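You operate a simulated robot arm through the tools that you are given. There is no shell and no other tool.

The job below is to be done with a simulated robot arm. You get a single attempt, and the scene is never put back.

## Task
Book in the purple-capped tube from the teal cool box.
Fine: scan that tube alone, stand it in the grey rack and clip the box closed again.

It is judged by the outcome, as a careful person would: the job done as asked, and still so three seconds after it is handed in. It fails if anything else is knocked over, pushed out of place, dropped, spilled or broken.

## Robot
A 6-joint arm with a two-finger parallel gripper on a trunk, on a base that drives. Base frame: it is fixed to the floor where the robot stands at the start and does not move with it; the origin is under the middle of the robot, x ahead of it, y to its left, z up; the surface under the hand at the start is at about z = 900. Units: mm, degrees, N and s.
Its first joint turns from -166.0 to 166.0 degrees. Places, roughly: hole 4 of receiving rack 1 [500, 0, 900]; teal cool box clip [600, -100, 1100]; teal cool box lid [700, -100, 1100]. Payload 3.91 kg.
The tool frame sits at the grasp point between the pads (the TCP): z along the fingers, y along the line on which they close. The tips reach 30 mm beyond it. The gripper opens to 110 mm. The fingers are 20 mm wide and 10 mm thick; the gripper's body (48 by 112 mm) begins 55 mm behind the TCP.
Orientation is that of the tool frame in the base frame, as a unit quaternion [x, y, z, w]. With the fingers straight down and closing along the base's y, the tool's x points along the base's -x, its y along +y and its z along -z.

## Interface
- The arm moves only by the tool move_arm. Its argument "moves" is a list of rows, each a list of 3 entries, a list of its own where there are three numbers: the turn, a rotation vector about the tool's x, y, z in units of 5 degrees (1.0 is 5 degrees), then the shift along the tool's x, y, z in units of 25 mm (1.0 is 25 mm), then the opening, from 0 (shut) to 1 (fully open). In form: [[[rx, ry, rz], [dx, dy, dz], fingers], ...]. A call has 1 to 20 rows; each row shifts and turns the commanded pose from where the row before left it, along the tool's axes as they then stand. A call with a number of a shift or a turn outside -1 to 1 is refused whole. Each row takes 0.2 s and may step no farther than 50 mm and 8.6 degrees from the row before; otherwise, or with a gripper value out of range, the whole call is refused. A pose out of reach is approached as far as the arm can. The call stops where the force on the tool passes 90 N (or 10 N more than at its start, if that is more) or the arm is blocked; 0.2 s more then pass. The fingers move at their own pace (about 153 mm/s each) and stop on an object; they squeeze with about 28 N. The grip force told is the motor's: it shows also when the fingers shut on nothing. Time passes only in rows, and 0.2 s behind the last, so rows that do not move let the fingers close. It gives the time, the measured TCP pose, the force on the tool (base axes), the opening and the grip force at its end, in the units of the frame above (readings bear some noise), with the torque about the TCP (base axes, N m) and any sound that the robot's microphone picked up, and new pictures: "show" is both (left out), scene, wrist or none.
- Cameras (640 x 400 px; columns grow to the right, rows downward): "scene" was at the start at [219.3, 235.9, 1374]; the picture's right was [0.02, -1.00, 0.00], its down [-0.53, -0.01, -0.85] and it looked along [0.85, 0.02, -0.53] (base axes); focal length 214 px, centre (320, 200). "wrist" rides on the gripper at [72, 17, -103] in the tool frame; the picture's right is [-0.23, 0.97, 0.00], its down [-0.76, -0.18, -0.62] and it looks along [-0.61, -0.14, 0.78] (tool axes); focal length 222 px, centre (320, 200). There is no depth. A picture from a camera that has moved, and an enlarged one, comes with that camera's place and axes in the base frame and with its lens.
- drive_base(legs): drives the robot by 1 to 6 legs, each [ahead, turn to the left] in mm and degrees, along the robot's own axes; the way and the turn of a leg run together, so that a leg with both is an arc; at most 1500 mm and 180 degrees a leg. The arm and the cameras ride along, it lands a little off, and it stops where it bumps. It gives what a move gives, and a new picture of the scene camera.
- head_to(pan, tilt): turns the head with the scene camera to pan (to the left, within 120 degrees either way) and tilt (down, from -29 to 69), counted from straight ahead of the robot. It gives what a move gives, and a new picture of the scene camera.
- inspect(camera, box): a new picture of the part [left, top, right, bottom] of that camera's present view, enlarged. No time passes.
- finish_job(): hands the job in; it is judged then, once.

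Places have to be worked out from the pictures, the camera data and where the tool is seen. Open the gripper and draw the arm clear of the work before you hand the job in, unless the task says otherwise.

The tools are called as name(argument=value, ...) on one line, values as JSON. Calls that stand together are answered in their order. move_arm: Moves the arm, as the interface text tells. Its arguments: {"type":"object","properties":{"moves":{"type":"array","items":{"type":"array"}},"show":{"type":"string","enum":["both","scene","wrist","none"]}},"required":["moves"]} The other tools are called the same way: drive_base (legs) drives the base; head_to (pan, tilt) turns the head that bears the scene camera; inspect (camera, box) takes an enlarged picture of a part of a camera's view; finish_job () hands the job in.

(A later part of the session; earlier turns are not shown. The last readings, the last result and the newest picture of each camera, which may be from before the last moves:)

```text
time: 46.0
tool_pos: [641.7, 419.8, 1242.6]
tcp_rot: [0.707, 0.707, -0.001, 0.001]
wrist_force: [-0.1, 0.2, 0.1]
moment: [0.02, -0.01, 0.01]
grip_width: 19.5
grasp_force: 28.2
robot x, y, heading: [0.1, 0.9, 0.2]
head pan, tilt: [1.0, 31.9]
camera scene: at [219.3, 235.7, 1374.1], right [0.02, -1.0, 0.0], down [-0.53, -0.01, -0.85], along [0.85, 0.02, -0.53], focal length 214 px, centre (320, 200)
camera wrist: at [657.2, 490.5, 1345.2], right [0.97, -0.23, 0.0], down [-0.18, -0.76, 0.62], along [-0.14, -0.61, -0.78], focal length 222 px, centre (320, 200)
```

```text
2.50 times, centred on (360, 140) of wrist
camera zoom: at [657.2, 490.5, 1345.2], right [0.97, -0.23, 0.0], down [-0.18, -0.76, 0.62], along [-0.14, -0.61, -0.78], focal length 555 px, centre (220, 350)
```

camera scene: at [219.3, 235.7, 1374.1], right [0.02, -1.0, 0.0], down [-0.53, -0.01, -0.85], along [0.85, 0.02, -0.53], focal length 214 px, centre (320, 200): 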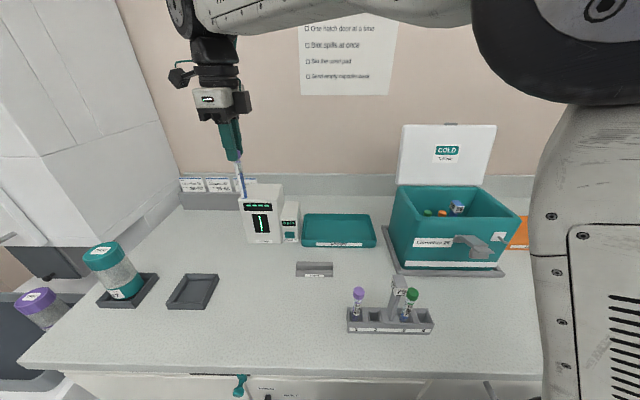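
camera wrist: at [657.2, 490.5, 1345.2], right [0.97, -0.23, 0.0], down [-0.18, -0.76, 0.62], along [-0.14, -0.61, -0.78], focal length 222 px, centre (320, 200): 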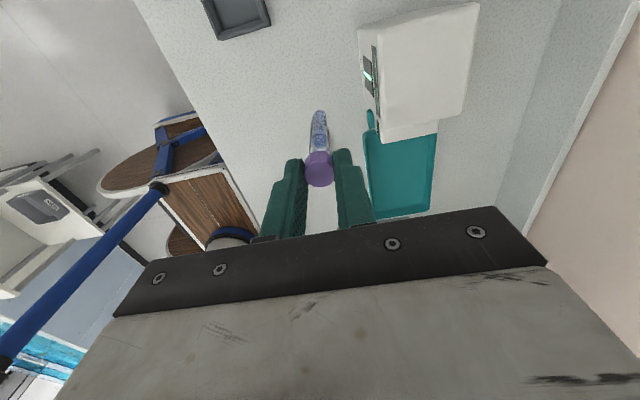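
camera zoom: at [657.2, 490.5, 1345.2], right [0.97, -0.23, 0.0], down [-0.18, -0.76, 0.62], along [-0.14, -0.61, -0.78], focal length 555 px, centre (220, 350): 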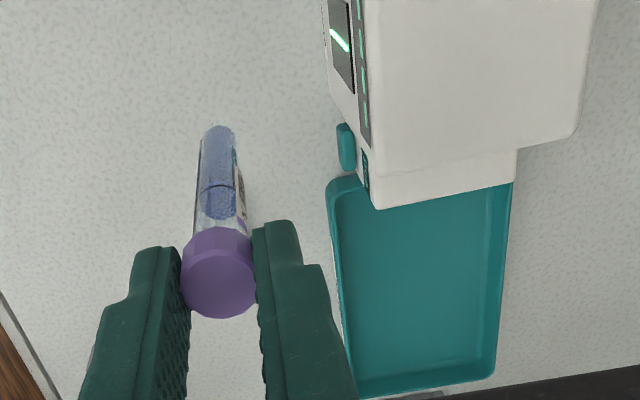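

The label now faces +x towards the scanner, whose window I place at (712, 421), z 950–1016. I'll lower the tube so the barcode is level with the window, about 70 mm in front of it.

move_arm(moves=[[[0, 0, 0], [0.01, 0, 0.96], 0.1], [[0, 0, 0], [0.01, 0, 0.96], 0.1], [[0, 0, 0], [0.01, 0, 0.96], 0.1], [[0, 0, 0], [0.01, 0, 0.96], 0.1], [[0, 0, 0], [0, 0, 0.96], 0.1], [[0, 0, 0], [0, 0, 0.96], 0.1], [[0, 0, 0], [0, 0, 0.96], 0.1], [[0, 0, 0], [0, 0, 0.96], 0.1], [[0, 0, 0], [0, 0, 0], 0.1]])

inspect(camera="scene", box=[200, 130, 340, 260])

```text
time: 48.0
tool_pos: [640.2, 419.6, 1048.9]
tcp_rot: [0.707, 0.707, 0.0, 0.0]
wrist_force: [0.8, -0.7, -0.4]
moment: [-0.05, -0.01, -0.01]
grip_width: 19.3
grasp_force: 28.3
robot x, y, heading: [-1.1, -4.0, 0.1]
head pan, tilt: [1.0, 31.9]
camera scene: at [219.3, 235.9, 1374.0], right [0.02, -1.0, 0.0], down [-0.53, -0.01, -0.85], along [0.85, 0.02, -0.53], focal length 214 px, centre (320, 200)
camera wrist: at [656.5, 491.8, 1152.8], right [0.97, -0.23, 0.0], down [-0.18, -0.76, 0.62], along [-0.14, -0.61, -0.78], focal length 222 px, centre (320, 200)
```

scene: 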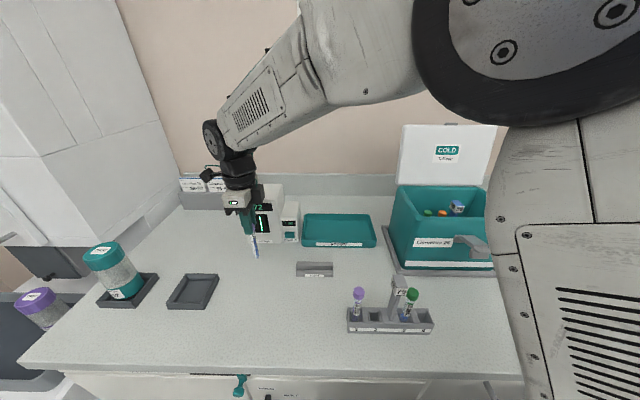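
wrist: 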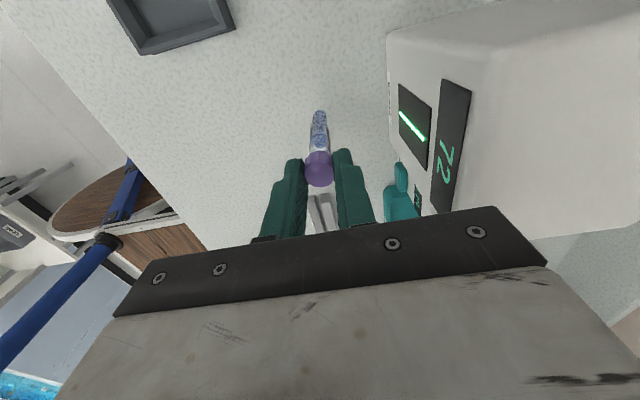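

```text
3.08 times, centred on (270, 195) of scene
camera zoom: at [219.3, 235.9, 1374.0], right [0.02, -1.0, 0.0], down [-0.53, -0.01, -0.85], along [0.85, 0.02, -0.53], focal length 660 px, centre (474, 215)
```

zoom: 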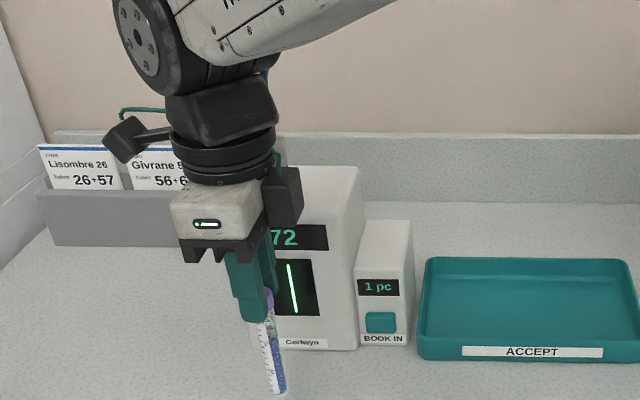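

The scanner shows 72 and the counter "1 pc", so the tube is scanned. I'll raise it straight up out of the scan beam, then move towards the rack side.

move_arm(moves=[[[0, 0, 0], [0, 0, -1], 0.1], [[0, 0, 0], [0, 0, -1], 0.1], [[0, 0, 0], [0, 0, -1], 0.1], [[0, 0, 0], [0, 0, -1], 0.1], [[0, 0, 0], [0, 0, -1], 0.1], [[0, 0, 0], [0, 0, -1], 0.1], [[0, 0, 0], [-1, 0, -0.6], 0.1], [[0, 0, 0], [-1, 0, 0], 0.1], [[0, 0, 0], [-1, 0, 0], 0.1], [[0, 0, 0], [-1, 0, 0], 0.1], [[0, 0, 0], [-1, 0, 0], 0.1], [[0, 0, 0], [-1, 0, 0], 0.1], [[0, 0, 0], [-1, 0, 0], 0.1], [[0, 0, 0], [-1, 0, 0], 0.1], [[0, 0, 0], [-1, 0, 0], 0.1], [[0, 0, 0], [-1, 0, 0], 0.1], [[0, 0, 0], [-1, 0, 0], 0.1], [[0, 0, 0], [-1, 0, 0], 0.1]])

inspect(camera="scene", box=[220, 170, 390, 280])

```text
time: 51.8
tool_pos: [641.2, 119.5, 1212.1]
tcp_rot: [0.707, 0.707, 0.0, 0.001]
wrist_force: [0.3, -0.7, -0.5]
moment: [0.01, 0.01, -0.02]
grip_width: 19.0
grasp_force: 28.2
robot x, y, heading: [1.3, -2.3, 0.1]
head pan, tilt: [1.0, 31.9]
camera scene: at [219.4, 236.0, 1374.0], right [0.02, -1.0, 0.0], down [-0.53, -0.01, -0.85], along [0.85, 0.02, -0.53], focal length 214 px, centre (320, 200)
camera wrist: at [656.8, 191.2, 1315.9], right [0.97, -0.23, 0.0], down [-0.18, -0.76, 0.62], along [-0.14, -0.61, -0.78], focal length 222 px, centre (320, 200)
```

scene: 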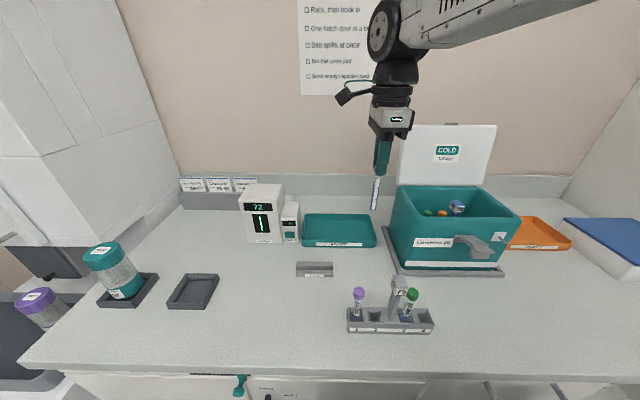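
wrist: 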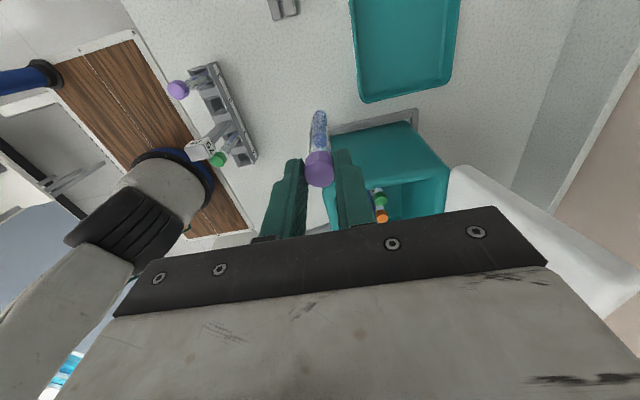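

```text
3.64 times, centred on (305, 225) of scene
camera zoom: at [219.4, 236.0, 1374.0], right [0.02, -1.0, 0.0], down [-0.53, -0.01, -0.85], along [0.85, 0.02, -0.53], focal length 780 px, centre (374, 109)
```

zoom: 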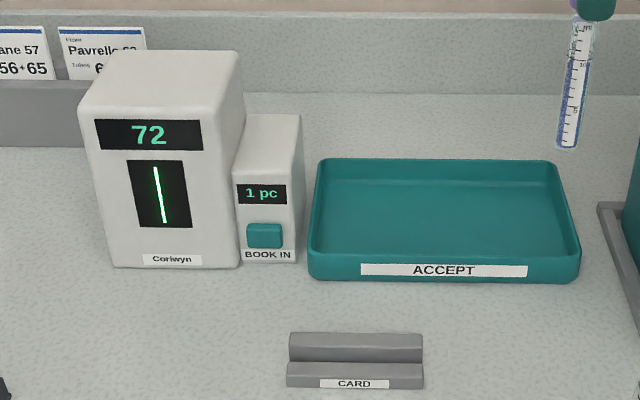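

The display holds 72 / 1 pc. I'll examine the grey rack from this overhead wrist view to locate the free holes.

inspect(camera="wrist", box=[150, 50, 290, 180])

inspect(camera="scene", box=[335, 275, 445, 345])

```text
3.08 times, centred on (220, 115) of wrist
camera zoom: at [656.8, 191.2, 1315.9], right [0.97, -0.23, 0.0], down [-0.18, -0.76, 0.62], along [-0.14, -0.61, -0.78], focal length 684 px, centre (628, 462)
```

zoom: 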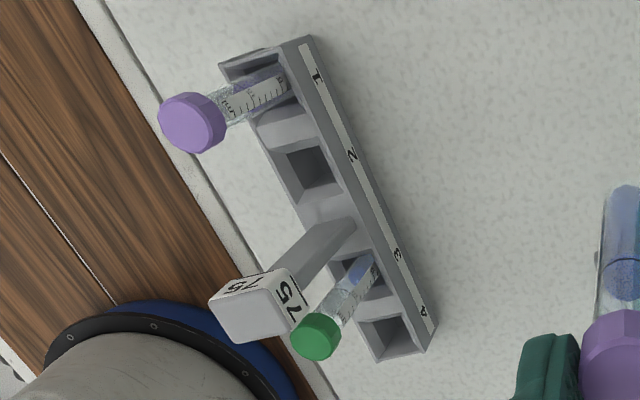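

```text
5.71 times, centred on (390, 310) of scene
camera zoom: at [219.4, 236.0, 1374.0], right [0.02, -1.0, 0.0], down [-0.53, -0.01, -0.85], along [0.85, 0.02, -0.53], focal length 1226 px, centre (-80, -429)
```

zoom: 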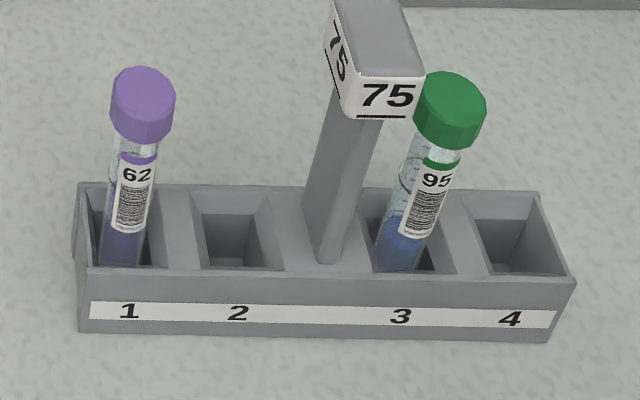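

From both cameras the centre of hole 4 is at (472, 29), rack top z≈940; the neighbouring green tube stands at y≈71. That is inside the arm's minimum reach, so I'll move the tube to y≈29, raise it a little, then back the base up 150 mm.

move_arm(moves=[[[0, 0, 0], [-0.9, 0, -0.3], 0.1], [[0, 0, 0], [-0.9, 0, -0.3], 0.1], [[0, 0, 0], [-0.9, 0, -0.3], 0.1], [[0, 0, 0], [-0.9, 0, -0.3], 0.1]], show="none")

drive_base(legs=[[-150, 0]])

```text
time: 52.8
tool_pos: [642.1, 28.9, 1243.0]
tcp_rot: [0.707, 0.707, -0.001, 0.0]
wrist_force: [-0.2, 0.7, -1.3]
moment: [0.0, -0.03, 0.01]
grip_width: 18.8
grasp_force: 27.5
robot x, y, heading: [-1.0, -0.3, -0.2]
head pan, tilt: [1.0, 31.9]
```

```text
time: 54.2
tool_pos: [489.9, 28.7, 1243.2]
tcp_rot: [0.708, 0.706, 0.0, 0.001]
wrist_force: [0.4, 0.6, 0.3]
moment: [-0.03, 0.0, 0.0]
grip_width: 18.9
grasp_force: 27.9
robot x, y, heading: [-149.8, 0.6, -0.1]
head pan, tilt: [1.0, 31.9]
camera scene: at [67.4, 236.4, 1374.0], right [0.02, -1.0, 0.0], down [-0.53, -0.01, -0.85], along [0.85, 0.02, -0.53], focal length 214 px, centre (320, 200)
```

scene: 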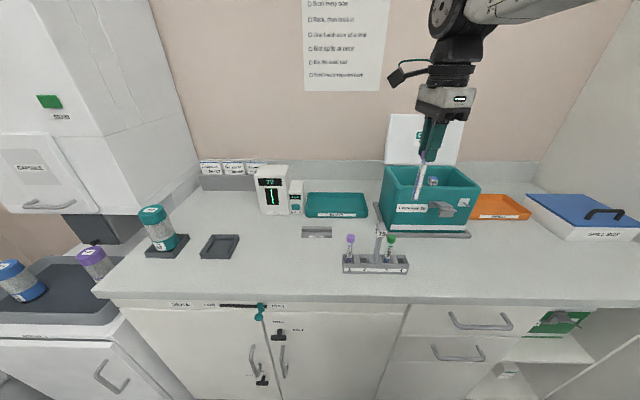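

The drive went as planned. The notice now shows another line on top; I'll read it, and check the rack region.

inspect(camera="scene", box=[295, 0, 395, 90])

inspect(camera="scene", box=[330, 140, 490, 280])

head_to(pan=1.0, tilt=15)

```text
4.44 times, centred on (345, 45) of scene
camera zoom: at [67.4, 236.4, 1374.0], right [0.02, -1.0, 0.0], down [-0.53, -0.01, -0.85], along [0.85, 0.02, -0.53], focal length 953 px, centre (209, 889)
```

zoom: 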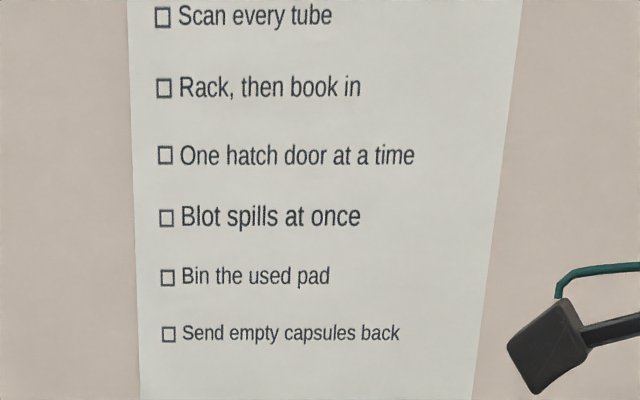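

```text
2.86 times, centred on (410, 210) of scene
camera zoom: at [67.4, 236.4, 1374.0], right [0.02, -1.0, 0.0], down [-0.53, -0.01, -0.85], along [0.85, 0.02, -0.53], focal length 613 px, centre (63, 171)
```

zoom: 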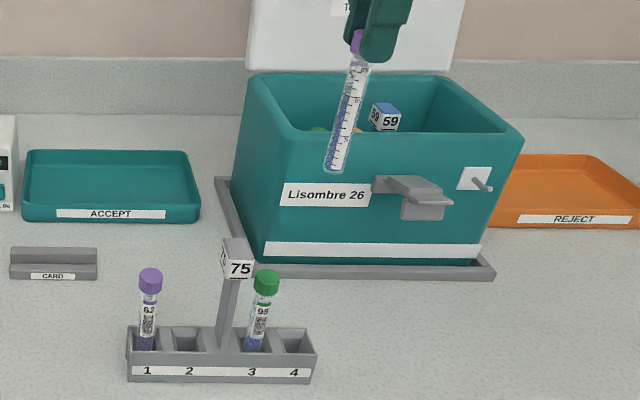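

```text
time: 55.0
tool_pos: [490.1, 28.2, 1243.6]
tcp_rot: [0.708, 0.707, 0.0, 0.0]
wrist_force: [0.4, 0.5, -0.5]
moment: [0.0, 0.01, 0.02]
grip_width: 18.9
grasp_force: 28.5
robot x, y, heading: [-150.3, -1.0, 0.2]
head pan, tilt: [1.0, 15.0]
camera scene: at [71.2, 236.4, 1401.1], right [0.02, -1.0, 0.0], down [-0.26, 0.0, -0.97], along [0.97, 0.02, -0.26], focal length 214 px, centre (320, 200)
```

scene: 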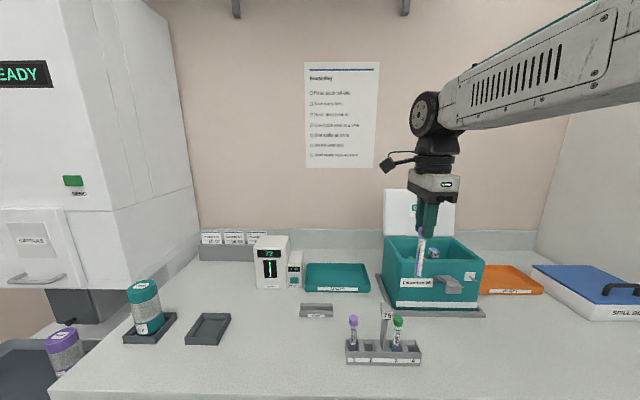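

inspect(camera="scene", box=[295, 55, 395, 175])

inspect(camera="scene", box=[0, 50, 130, 250])

head_to(pan=1.0, tilt=38)

```text
3.33 times, centred on (345, 115) of scene
camera zoom: at [71.2, 236.4, 1401.1], right [0.02, -1.0, 0.0], down [-0.26, 0.0, -0.97], along [0.97, 0.02, -0.26], focal length 715 px, centre (237, 483)
```

zoom: 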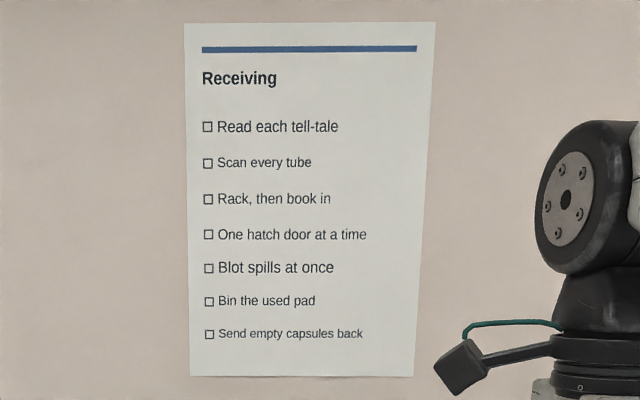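

```text
2.00 times, centred on (65, 150) of scene
camera zoom: at [71.2, 236.4, 1401.1], right [0.02, -1.0, 0.0], down [-0.26, 0.0, -0.97], along [0.97, 0.02, -0.26], focal length 429 px, centre (830, 300)
```

zoom: 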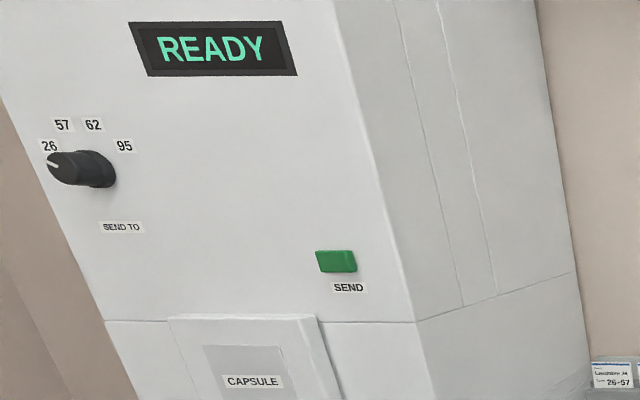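

```text
time: 55.9
tool_pos: [489.8, 27.9, 1243.6]
tcp_rot: [0.708, 0.706, 0.0, 0.001]
wrist_force: [1.0, -0.3, 0.0]
moment: [0.03, -0.01, 0.01]
grip_width: 18.7
grasp_force: 28.0
robot x, y, heading: [-149.5, -2.5, -0.0]
head pan, tilt: [1.0, 38.0]
camera scene: at [64.1, 236.3, 1364.7], right [0.02, -1.0, 0.0], down [-0.61, -0.01, -0.79], along [0.79, 0.01, -0.62], focal length 214 px, centre (320, 200)
```

scene: 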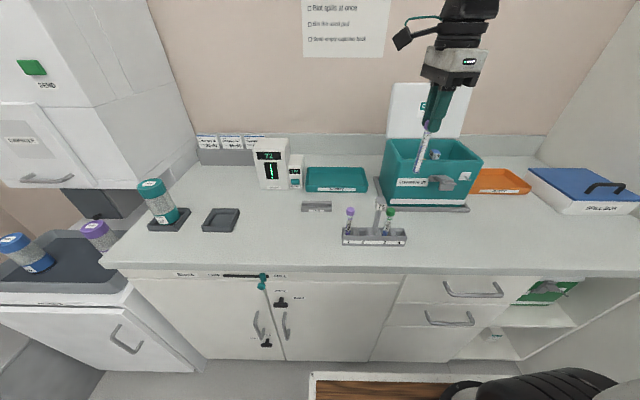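

The full notice confirms "Rack, then book in" (and the request limits scanning to this tube). I'll bring the tube over hole 4 at (472, 28) and lower it to about 40 mm above the rack for an alignment check.

move_arm(moves=[[[0, 0, 0], [0, -0.36, 0.2], 0.1], [[0, 0, 0], [0, -0.36, 0.8], 0.1], [[0, 0, 0], [0, 0, 1], 0.1], [[0, 0, 0], [0, 0, 1], 0.1], [[0, 0, 0], [0, 0, 1], 0.1], [[0, 0, 0], [0, 0, 1], 0.1]])

inspect(camera="scene", box=[330, 170, 430, 250])

inspect(camera="wrist", box=[240, 60, 400, 240])

```text
time: 57.2
tool_pos: [470.5, 28.6, 1116.1]
tcp_rot: [0.708, 0.706, -0.001, 0.0]
wrist_force: [0.7, 0.8, -0.7]
moment: [-0.01, -0.01, 0.02]
grip_width: 19.0
grasp_force: 27.5
robot x, y, heading: [-155.8, 0.3, 0.2]
head pan, tilt: [1.0, 38.0]
camera scene: at [64.0, 236.2, 1364.6], right [0.02, -1.0, 0.0], down [-0.62, -0.01, -0.79], along [0.79, 0.01, -0.62], focal length 214 px, centre (320, 200)
camera wrist: at [486.3, 100.7, 1221.1], right [0.97, -0.23, 0.0], down [-0.18, -0.76, 0.62], along [-0.14, -0.61, -0.78], focal length 222 px, centre (320, 200)
```

scene: 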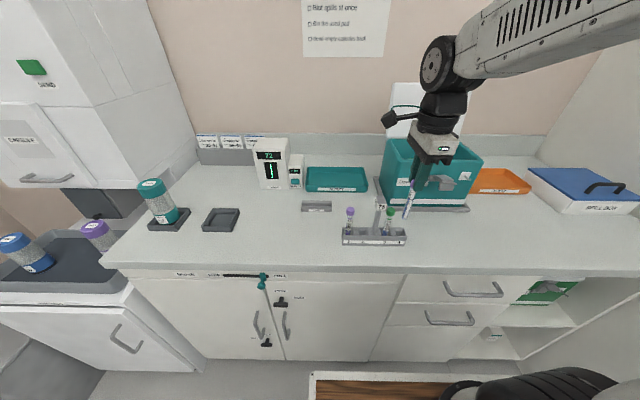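
wrist: 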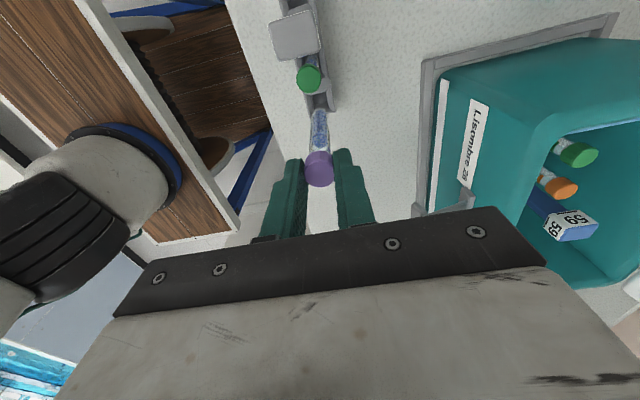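

```text
5.00 times, centred on (380, 210) of scene
camera zoom: at [64.0, 236.2, 1364.6], right [0.02, -1.0, 0.0], down [-0.62, -0.01, -0.79], along [0.79, 0.01, -0.62], focal length 1072 px, centre (20, 150)
```

zoom: 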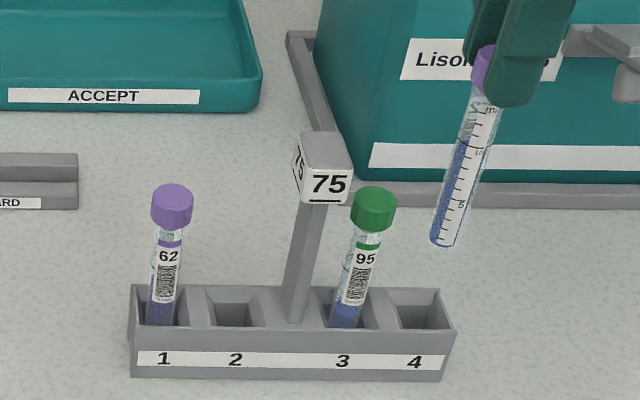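

```text
2.22 times, centred on (320, 150) of wrist
camera zoom: at [486.3, 100.7, 1221.1], right [0.97, -0.23, 0.0], down [-0.18, -0.76, 0.62], along [-0.14, -0.61, -0.78], focal length 494 px, centre (320, 311)
```

zoom: 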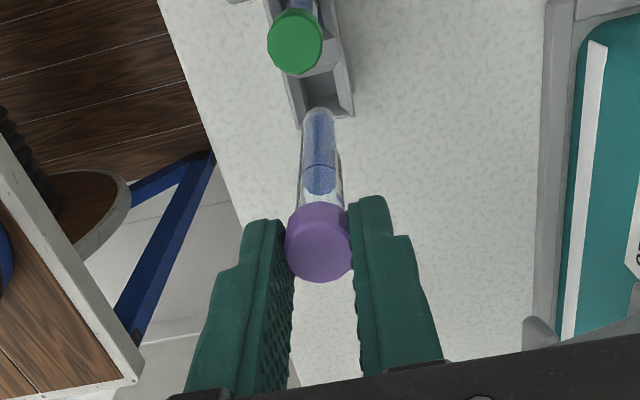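

I'll zoom in further on hole 4 and the tube's end from both cameras to fine-tune the alignment.

inspect(camera="scene", box=[380, 205, 430, 250])

inspect(camera="wrist", box=[290, 70, 350, 125])

```text
8.89 times, centred on (405, 228) of scene
camera zoom: at [64.0, 236.2, 1364.6], right [0.02, -1.0, 0.0], down [-0.62, -0.01, -0.79], along [0.79, 0.01, -0.62], focal length 1906 px, centre (-436, -44)
```

zoom: 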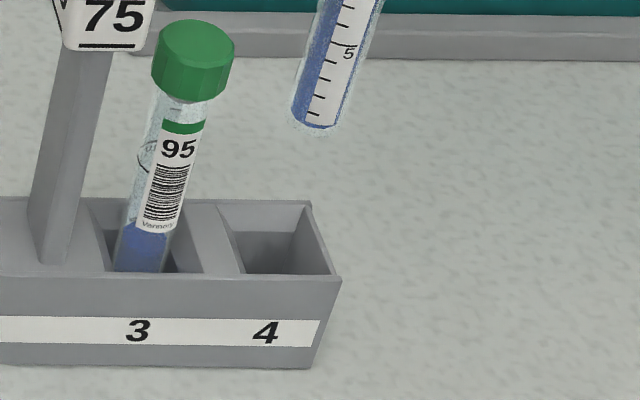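

```text
7.27 times, centred on (320, 98) of wrist
camera zoom: at [486.3, 100.7, 1221.1], right [0.97, -0.23, 0.0], down [-0.18, -0.76, 0.62], along [-0.14, -0.61, -0.78], focal length 1615 px, centre (320, 946)
```

zoom: 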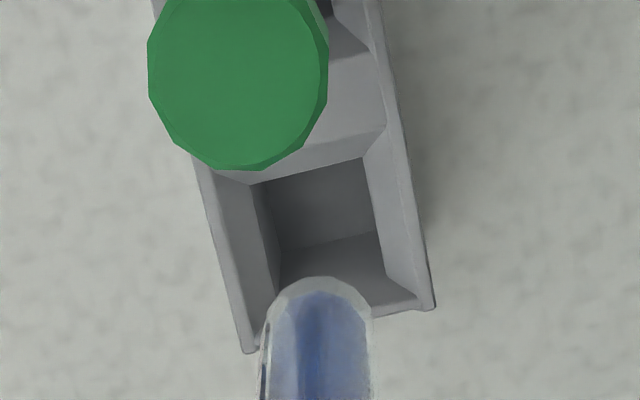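

The tube end sits about 2 mm off the hole's centre, well inside the flared opening. I'll correct by +1.5 mm in x and −2 mm in y and lower it into hole 4.

move_arm(moves=[[[0, 0, 0], [-0.08, 0.06, 0.3], 0.1], [[0, 0, 0], [0, 0, 0.7], 0.1], [[0, 0, 0], [0, 0, 0.7], 0.1], [[0, 0, 0], [0, 0, 0.5], 0.1], [[0, 0, 0], [0, 0, 0.4], 0.1]])

inspect(camera="scene", box=[340, 180, 430, 250])

inspect(camera="wrist", box=[270, 60, 370, 200])

```text
time: 58.5
tool_pos: [473.9, 26.0, 1050.8]
tcp_rot: [0.708, 0.706, 0.0, 0.0]
wrist_force: [0.4, 0.2, -0.6]
moment: [-0.01, -0.04, 0.03]
grip_width: 19.2
grasp_force: 28.4
robot x, y, heading: [-154.7, -0.3, 0.2]
head pan, tilt: [1.0, 38.0]
camera scene: at [64.0, 236.2, 1364.6], right [0.02, -1.0, 0.0], down [-0.62, -0.01, -0.79], along [0.79, 0.01, -0.62], focal length 214 px, centre (320, 200)
camera wrist: at [489.8, 98.2, 1155.5], right [0.97, -0.23, 0.0], down [-0.18, -0.76, 0.62], along [-0.14, -0.61, -0.78], focal length 222 px, centre (320, 200)
```

scene: 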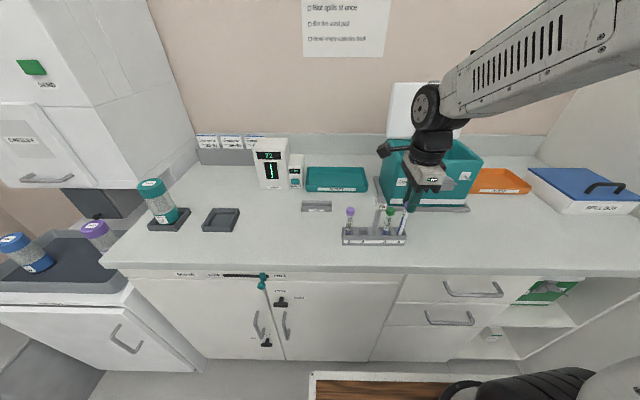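
wrist: 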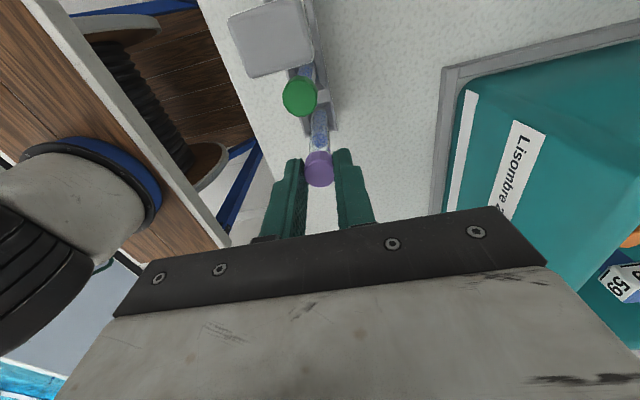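

```text
5.71 times, centred on (385, 215) of scene
camera zoom: at [64.0, 236.2, 1364.6], right [0.02, -1.0, 0.0], down [-0.62, -0.01, -0.79], along [0.79, 0.01, -0.62], focal length 1226 px, centre (-51, 114)
```

zoom: 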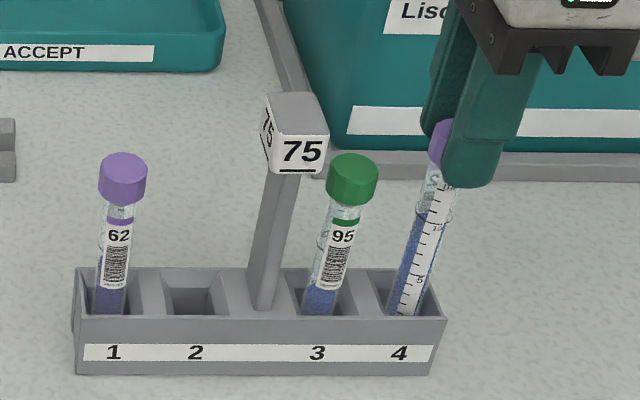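

```text
2.86 times, centred on (320, 130) of wrist
camera zoom: at [489.8, 98.2, 1155.5], right [0.97, -0.23, 0.0], down [-0.18, -0.76, 0.62], along [-0.14, -0.61, -0.78], focal length 635 px, centre (320, 400)
```

zoom: 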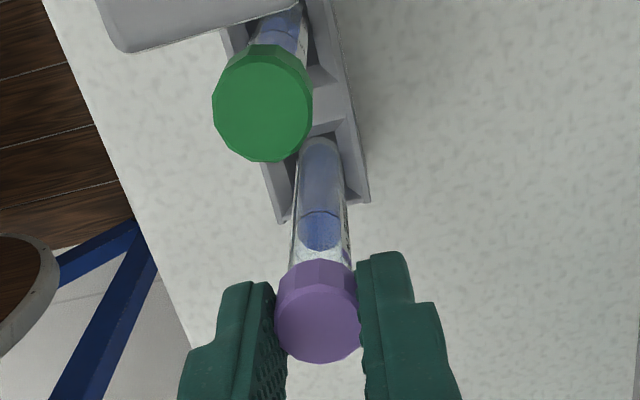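

The tube is entering hole 4 freely. I'll lower it in small steps until it touches the hole's floor, nudging 1.5 mm back in x.

move_arm(moves=[[[0, 0, 0], [0, -0.06, 0.2], 0.1], [[0, 0, 0], [0, 0, 0.2], 0.1], [[0, 0, 0], [0, 0, 0.16], 0.1], [[0, 0, 0], [0, 0, 0], 0.1]], show="none")

inspect(camera="scene", box=[340, 180, 430, 250])

```text
time: 59.5
tool_pos: [473.3, 27.1, 1038.5]
tcp_rot: [0.708, 0.707, 0.0, 0.0]
wrist_force: [0.7, 0.4, -0.2]
moment: [0.09, -0.03, -0.01]
grip_width: 18.8
grasp_force: 27.9
robot x, y, heading: [-158.7, -1.6, -0.0]
head pan, tilt: [1.0, 38.0]
```

```text
5.71 times, centred on (385, 215) of scene
camera zoom: at [64.1, 236.3, 1364.6], right [0.02, -1.0, 0.0], down [-0.62, -0.01, -0.79], along [0.79, 0.01, -0.62], focal length 1226 px, centre (-51, 114)
```

zoom: 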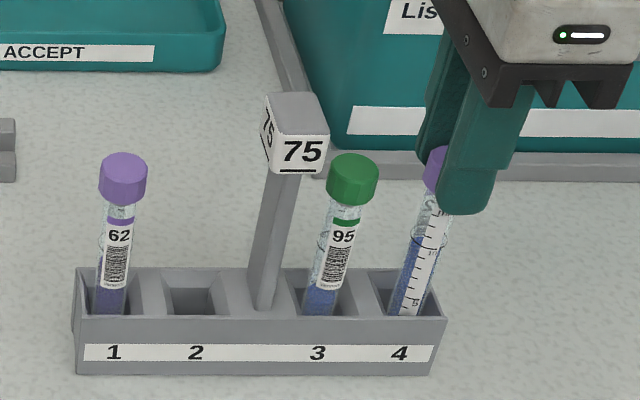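

Nearly level with the neighbouring tubes and still no contact force. A few more 2 mm steps.

move_arm(moves=[[[0, 0, 0], [0, 0, 0.08], 0.1], [[0, 0, 0], [0, 0, 0.08], 0.1], [[0, 0, 0], [0, 0, 0], 0.1]], show="none")

inspect(camera="scene", box=[340, 180, 430, 250])

```text
time: 60.2
tool_pos: [471.4, 26.2, 1035.9]
tcp_rot: [0.708, 0.706, 0.0, 0.001]
wrist_force: [0.5, -0.3, 0.2]
moment: [0.06, -0.01, -0.03]
grip_width: 18.9
grasp_force: 27.9
robot x, y, heading: [-151.2, 0.7, 0.0]
head pan, tilt: [1.0, 38.0]
```

```text
5.71 times, centred on (385, 215) of scene
camera zoom: at [64.1, 236.2, 1364.6], right [0.02, -1.0, 0.0], down [-0.62, -0.01, -0.79], along [0.79, 0.01, -0.62], focal length 1226 px, centre (-51, 114)
```

zoom: 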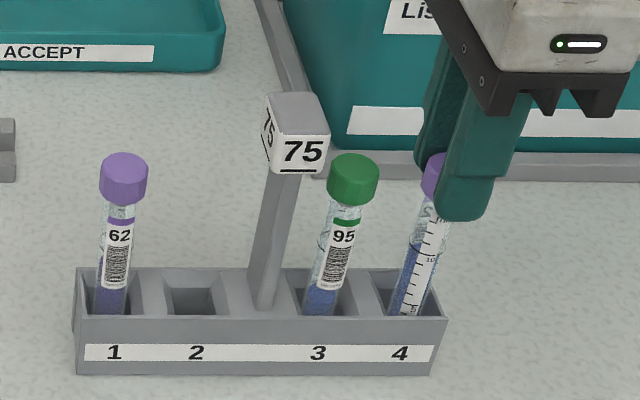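

Cap tops are almost equal now. Two more 2 mm steps to feel the floor.

move_arm(moves=[[[0, 0, 0], [0, 0, 0.06], 0.1], [[0, 0, 0], [0, 0, 0.06], 0.1], [[0, 0, 0], [0, 0, 0], 0.1]], show="none")

inspect(camera="scene", box=[340, 180, 430, 250])

```text
time: 61.0
tool_pos: [471.4, 26.9, 1033.6]
tcp_rot: [0.709, 0.706, 0.001, 0.001]
wrist_force: [0.7, -1.2, 23.9]
moment: [-0.19, -0.07, -0.03]
grip_width: 19.0
grasp_force: 28.2
robot x, y, heading: [-155.9, -1.2, 0.1]
head pan, tilt: [1.0, 38.0]
```

```text
5.71 times, centred on (385, 215) of scene
camera zoom: at [63.5, 236.1, 1364.7], right [0.02, -1.0, 0.0], down [-0.62, -0.01, -0.79], along [0.79, 0.01, -0.62], focal length 1226 px, centre (-51, 114)
```

zoom: 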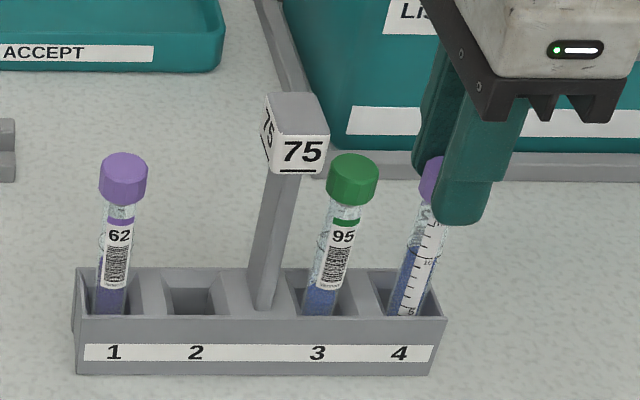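

Contact: 24 N upward means the tube stands on the hole's floor. I'll ease off 1 mm, open the fingers and rise straight up.

move_arm(moves=[[[0, 0, 0], [0, 0, -0.04], 0.1], [[0, 0, 0], [0, 0, 0], 0.3], [[0, 0, 0], [0, 0, 0], 0.4], [[0, 0, 0], [0, 0, -0.4], 0.4], [[0, 0, 0], [0, 0, -0.8], 0.4], [[0, 0, 0], [0, 0, -1], 0.4], [[0, 0, 0], [0, 0, -1], 0.4], [[0, 0, 0], [0, 0, -1], 0.4], [[0, 0, 0], [0, 0, -1], 0.4], [[0, 0, 0], [0, 0, -1], 0.4], [[0, 0, 0], [0, 0, -1], 0.4]])

inspect(camera="scene", box=[340, 180, 430, 250])

inspect(camera="scene", box=[245, 130, 325, 200])

```text
time: 63.5
tool_pos: [471.3, 25.7, 1212.8]
tcp_rot: [0.708, 0.706, 0.0, 0.0]
wrist_force: [-0.1, 0.3, -0.5]
moment: [-0.01, -0.02, 0.03]
grip_width: 44.0
grasp_force: 0.2
robot x, y, heading: [-151.2, -0.2, 0.2]
head pan, tilt: [1.0, 38.0]
camera scene: at [64.2, 236.3, 1364.6], right [0.02, -1.0, 0.0], down [-0.62, -0.01, -0.79], along [0.79, 0.01, -0.62], focal length 214 px, centre (320, 200)
camera wrist: at [486.5, 97.3, 1315.8], right [0.97, -0.23, 0.0], down [-0.18, -0.76, 0.62], along [-0.14, -0.61, -0.78], focal length 222 px, centre (320, 200)
```

scene: 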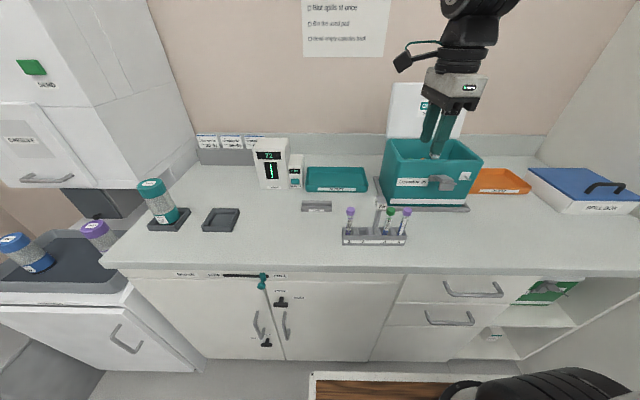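
wrist: 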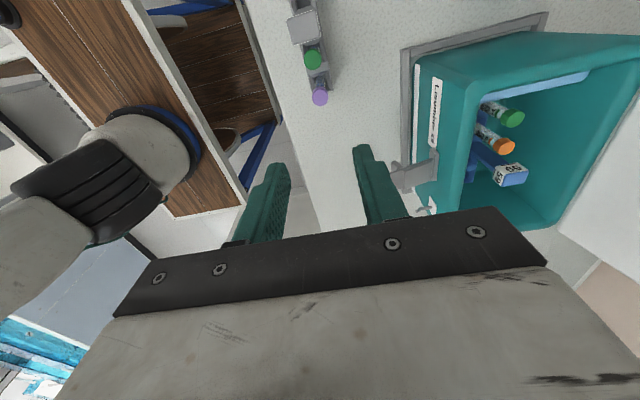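

```text
5.71 times, centred on (385, 215) of scene
camera zoom: at [64.2, 236.3, 1364.6], right [0.02, -1.0, 0.0], down [-0.62, -0.01, -0.79], along [0.79, 0.01, -0.62], focal length 1226 px, centre (-51, 114)
```

zoom: 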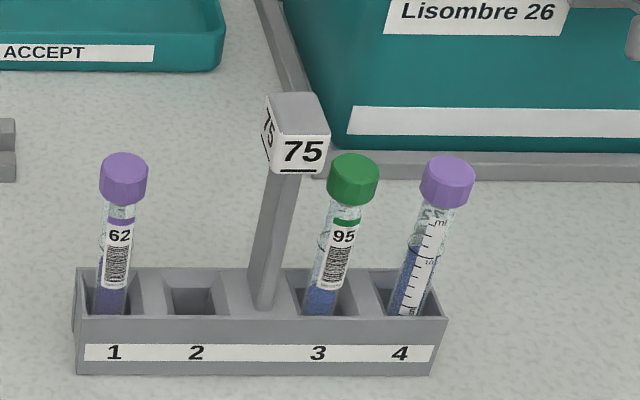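

```text
5.71 times, centred on (285, 165) of scene
camera zoom: at [64.2, 236.3, 1364.6], right [0.02, -1.0, 0.0], down [-0.62, -0.01, -0.79], along [0.79, 0.01, -0.62], focal length 1226 px, centre (520, 400)
```

zoom: 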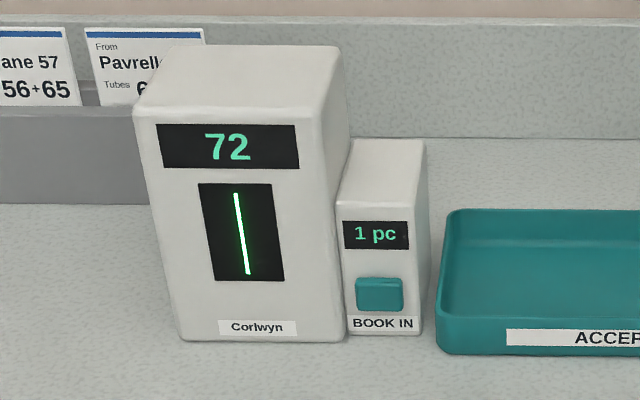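

Tube 72 stands upright in hole 4, with everything around it unchanged and "1 pc" shown. I'll drive forward 150 mm and close the box next, before pressing BOOK IN.

drive_base(legs=[[150, 0]])

head_to(pan=1.0, tilt=26)

```text
time: 64.8
tool_pos: [623.9, 23.9, 1212.2]
tcp_rot: [0.709, 0.705, 0.0, 0.0]
wrist_force: [-0.6, 0.5, 0.5]
moment: [0.01, 0.02, 0.01]
grip_width: 44.2
grasp_force: 0.0
robot x, y, heading: [-0.3, -1.6, -0.2]
head pan, tilt: [1.0, 38.0]
camera scene: at [217.2, 235.9, 1364.6], right [0.02, -1.0, 0.0], down [-0.62, -0.01, -0.79], along [0.79, 0.01, -0.62], focal length 214 px, centre (320, 200)
```

scene: 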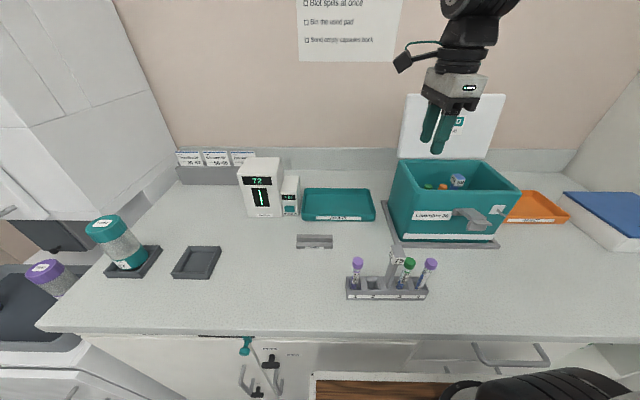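

```text
time: 65.6
tool_pos: [624.5, 25.0, 1211.8]
tcp_rot: [0.708, 0.706, 0.0, 0.0]
wrist_force: [0.8, 0.0, -0.2]
moment: [-0.03, 0.0, 0.02]
grip_width: 43.9
grasp_force: 0.0
robot x, y, heading: [0.2, 0.2, 0.1]
head pan, tilt: [1.0, 26.0]
camera scene: at [222.7, 236.0, 1383.3], right [0.02, -1.0, 0.0], down [-0.44, -0.01, -0.9], along [0.9, 0.01, -0.44], focal length 214 px, centre (320, 200)
```

scene: 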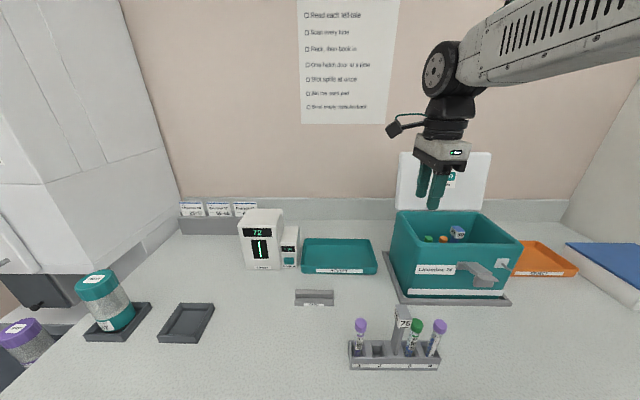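

Back in place. I'll rise to z≈1310 and travel over to above the lid's handle, which I left at about (868, −101, 1195).

move_arm(moves=[[[0, 0, 0], [0, 0, -1], 0.3], [[0, 0, 0], [0, 0, -1], 0.3], [[0, 0, 0], [0, 0, -1], 0.3], [[0, 0, 0], [0, 0, -1], 0.3], [[0, 0, 0], [-0.5, 0.98, 0], 0.3], [[0, 0, 0], [-0.5, 0.98, 0], 0.3], [[0, 0, 0], [-0.5, 0.98, 0], 0.3], [[0, 0, 0], [-0.5, 0.98, 0], 0.3], [[0, 0, 0], [-0.5, 0.98, 0], 0.3], [[0, 0, 0], [-0.5, 0.98, 0], 0.3], [[0, 0, 0], [-0.5, 0.98, 0], 0.2], [[0, 0, 0], [-0.5, 0.98, 0], 0.2], [[0, 0, 0], [-0.5, 0.98, 0], 0.2], [[0, 0, 0], [-0.5, 0.98, 0], 0.2]])

inspect(camera="wrist", box=[160, 20, 420, 240])

inspect(camera="scene", box=[380, 130, 530, 230])

```text
time: 68.6
tool_pos: [866.8, -102.7, 1313.7]
tcp_rot: [0.708, 0.706, 0.0, 0.001]
wrist_force: [-0.7, 0.4, 0.8]
moment: [-0.03, -0.02, 0.01]
grip_width: 22.0
grasp_force: 0.0
robot x, y, heading: [-0.2, 2.9, -0.2]
head pan, tilt: [1.0, 26.0]
camera scene: at [222.2, 236.1, 1383.4], right [0.02, -1.0, 0.0], down [-0.44, -0.01, -0.9], along [0.9, 0.01, -0.44], focal length 214 px, centre (320, 200)
camera wrist: at [882.2, -30.8, 1416.4], right [0.97, -0.23, 0.0], down [-0.18, -0.76, 0.62], along [-0.14, -0.61, -0.78], focal length 222 px, centre (320, 200)
```

scene: 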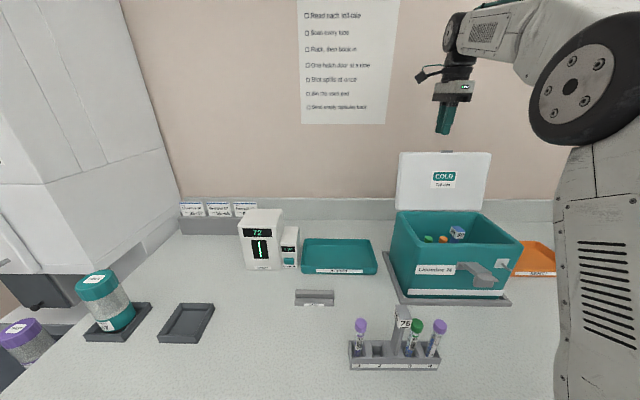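
wrist: 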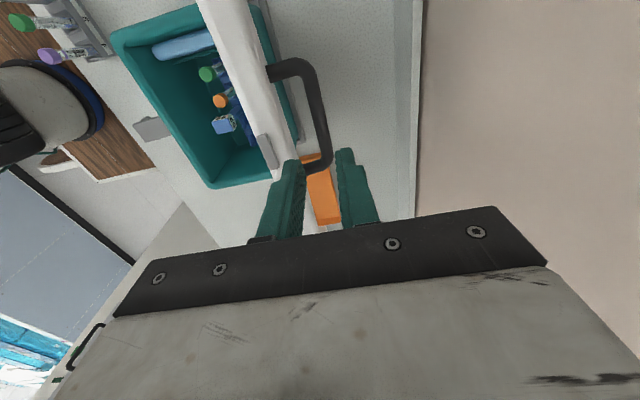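

```text
1.82 times, centred on (290, 130) of wrist
camera zoom: at [882.2, -30.8, 1416.4], right [0.97, -0.23, 0.0], down [-0.18, -0.76, 0.62], along [-0.14, -0.61, -0.78], focal length 404 px, centre (374, 327)
```

zoom: 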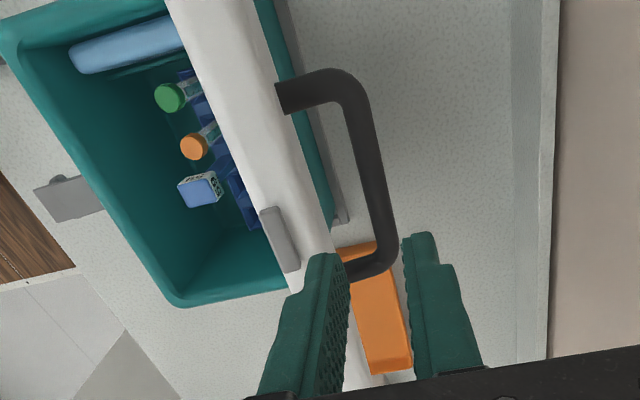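

```text
4.00 times, centred on (455, 180) of scene
camera zoom: at [222.2, 236.1, 1383.4], right [0.02, -1.0, 0.0], down [-0.44, -0.01, -0.9], along [0.9, 0.01, -0.44], focal length 858 px, centre (-220, 280)
```

zoom: 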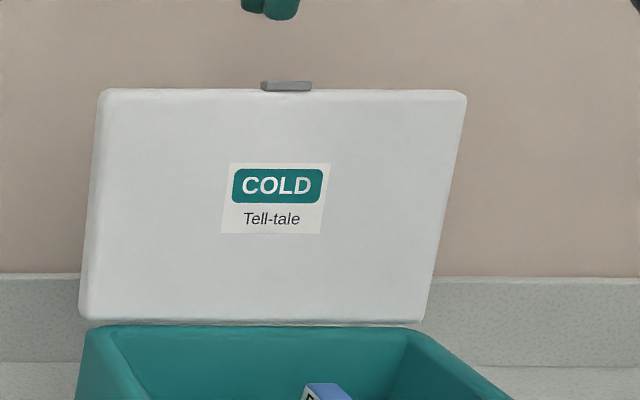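

The lid still stands and the tell-tale reads COLD. I'll zoom on the handle to refine its x position before lowering around it.

inspect(camera="wrist", box=[260, 50, 360, 190])

```text
2.86 times, centred on (310, 120) of wrist
camera zoom: at [882.2, -30.8, 1416.4], right [0.97, -0.23, 0.0], down [-0.18, -0.76, 0.62], along [-0.14, -0.61, -0.78], focal length 635 px, centre (349, 429)
```

zoom: 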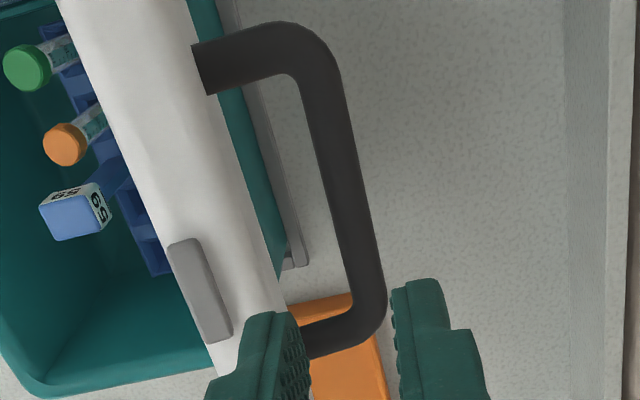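

The bar is at x≈865, y≈−101, z≈1196. I'll open to 26 mm, lower around it to z≈1212 and close.

move_arm(moves=[[[0, 0, 0], [0.03, -0.03, 0.8], 0.24], [[0, 0, 0], [0.03, 0, 0.8], 0.24], [[0, 0, 0], [0, 0, 0.8], 0.24], [[0, 0, 0], [0, 0, 0.8], 0.24], [[0, 0, 0], [0, 0, 0.8], 0.24], [[0, 0, 0], [0, 0, 0], 0.24]])

inspect(camera="wrist", box=[220, 60, 400, 240])

```text
time: 70.0
tool_pos: [867.8, -100.0, 1213.1]
tcp_rot: [0.709, 0.706, 0.0, 0.0]
wrist_force: [0.1, 0.0, -0.8]
moment: [-0.03, -0.01, -0.01]
grip_width: 26.4
grasp_force: 0.0
robot x, y, heading: [0.0, -1.4, -0.0]
head pan, tilt: [1.0, 26.0]
camera scene: at [222.7, 235.9, 1383.3], right [0.02, -1.0, 0.0], down [-0.44, -0.01, -0.9], along [0.9, 0.01, -0.44], focal length 214 px, centre (320, 200)
camera wrist: at [882.8, -28.2, 1316.2], right [0.97, -0.23, 0.0], down [-0.18, -0.76, 0.62], along [-0.14, -0.61, -0.78], focal length 222 px, centre (320, 200)
```

scene: 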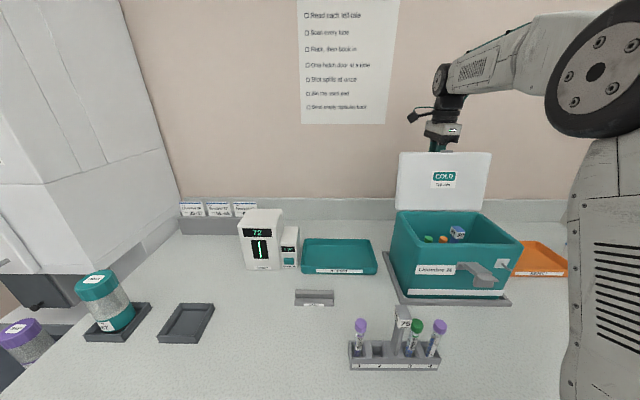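
wrist: 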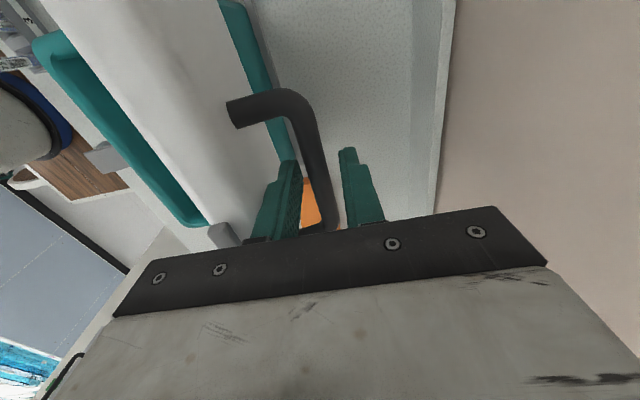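

```text
2.22 times, centred on (310, 150) of wrist
camera zoom: at [882.8, -28.2, 1316.2], right [0.97, -0.23, 0.0], down [-0.18, -0.76, 0.62], along [-0.14, -0.61, -0.78], focal length 494 px, centre (342, 311)
```

zoom: 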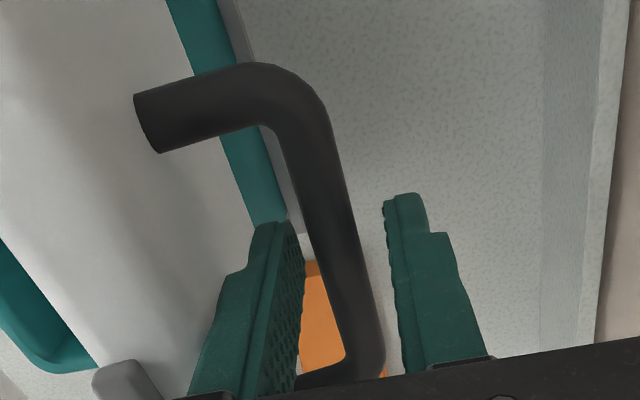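

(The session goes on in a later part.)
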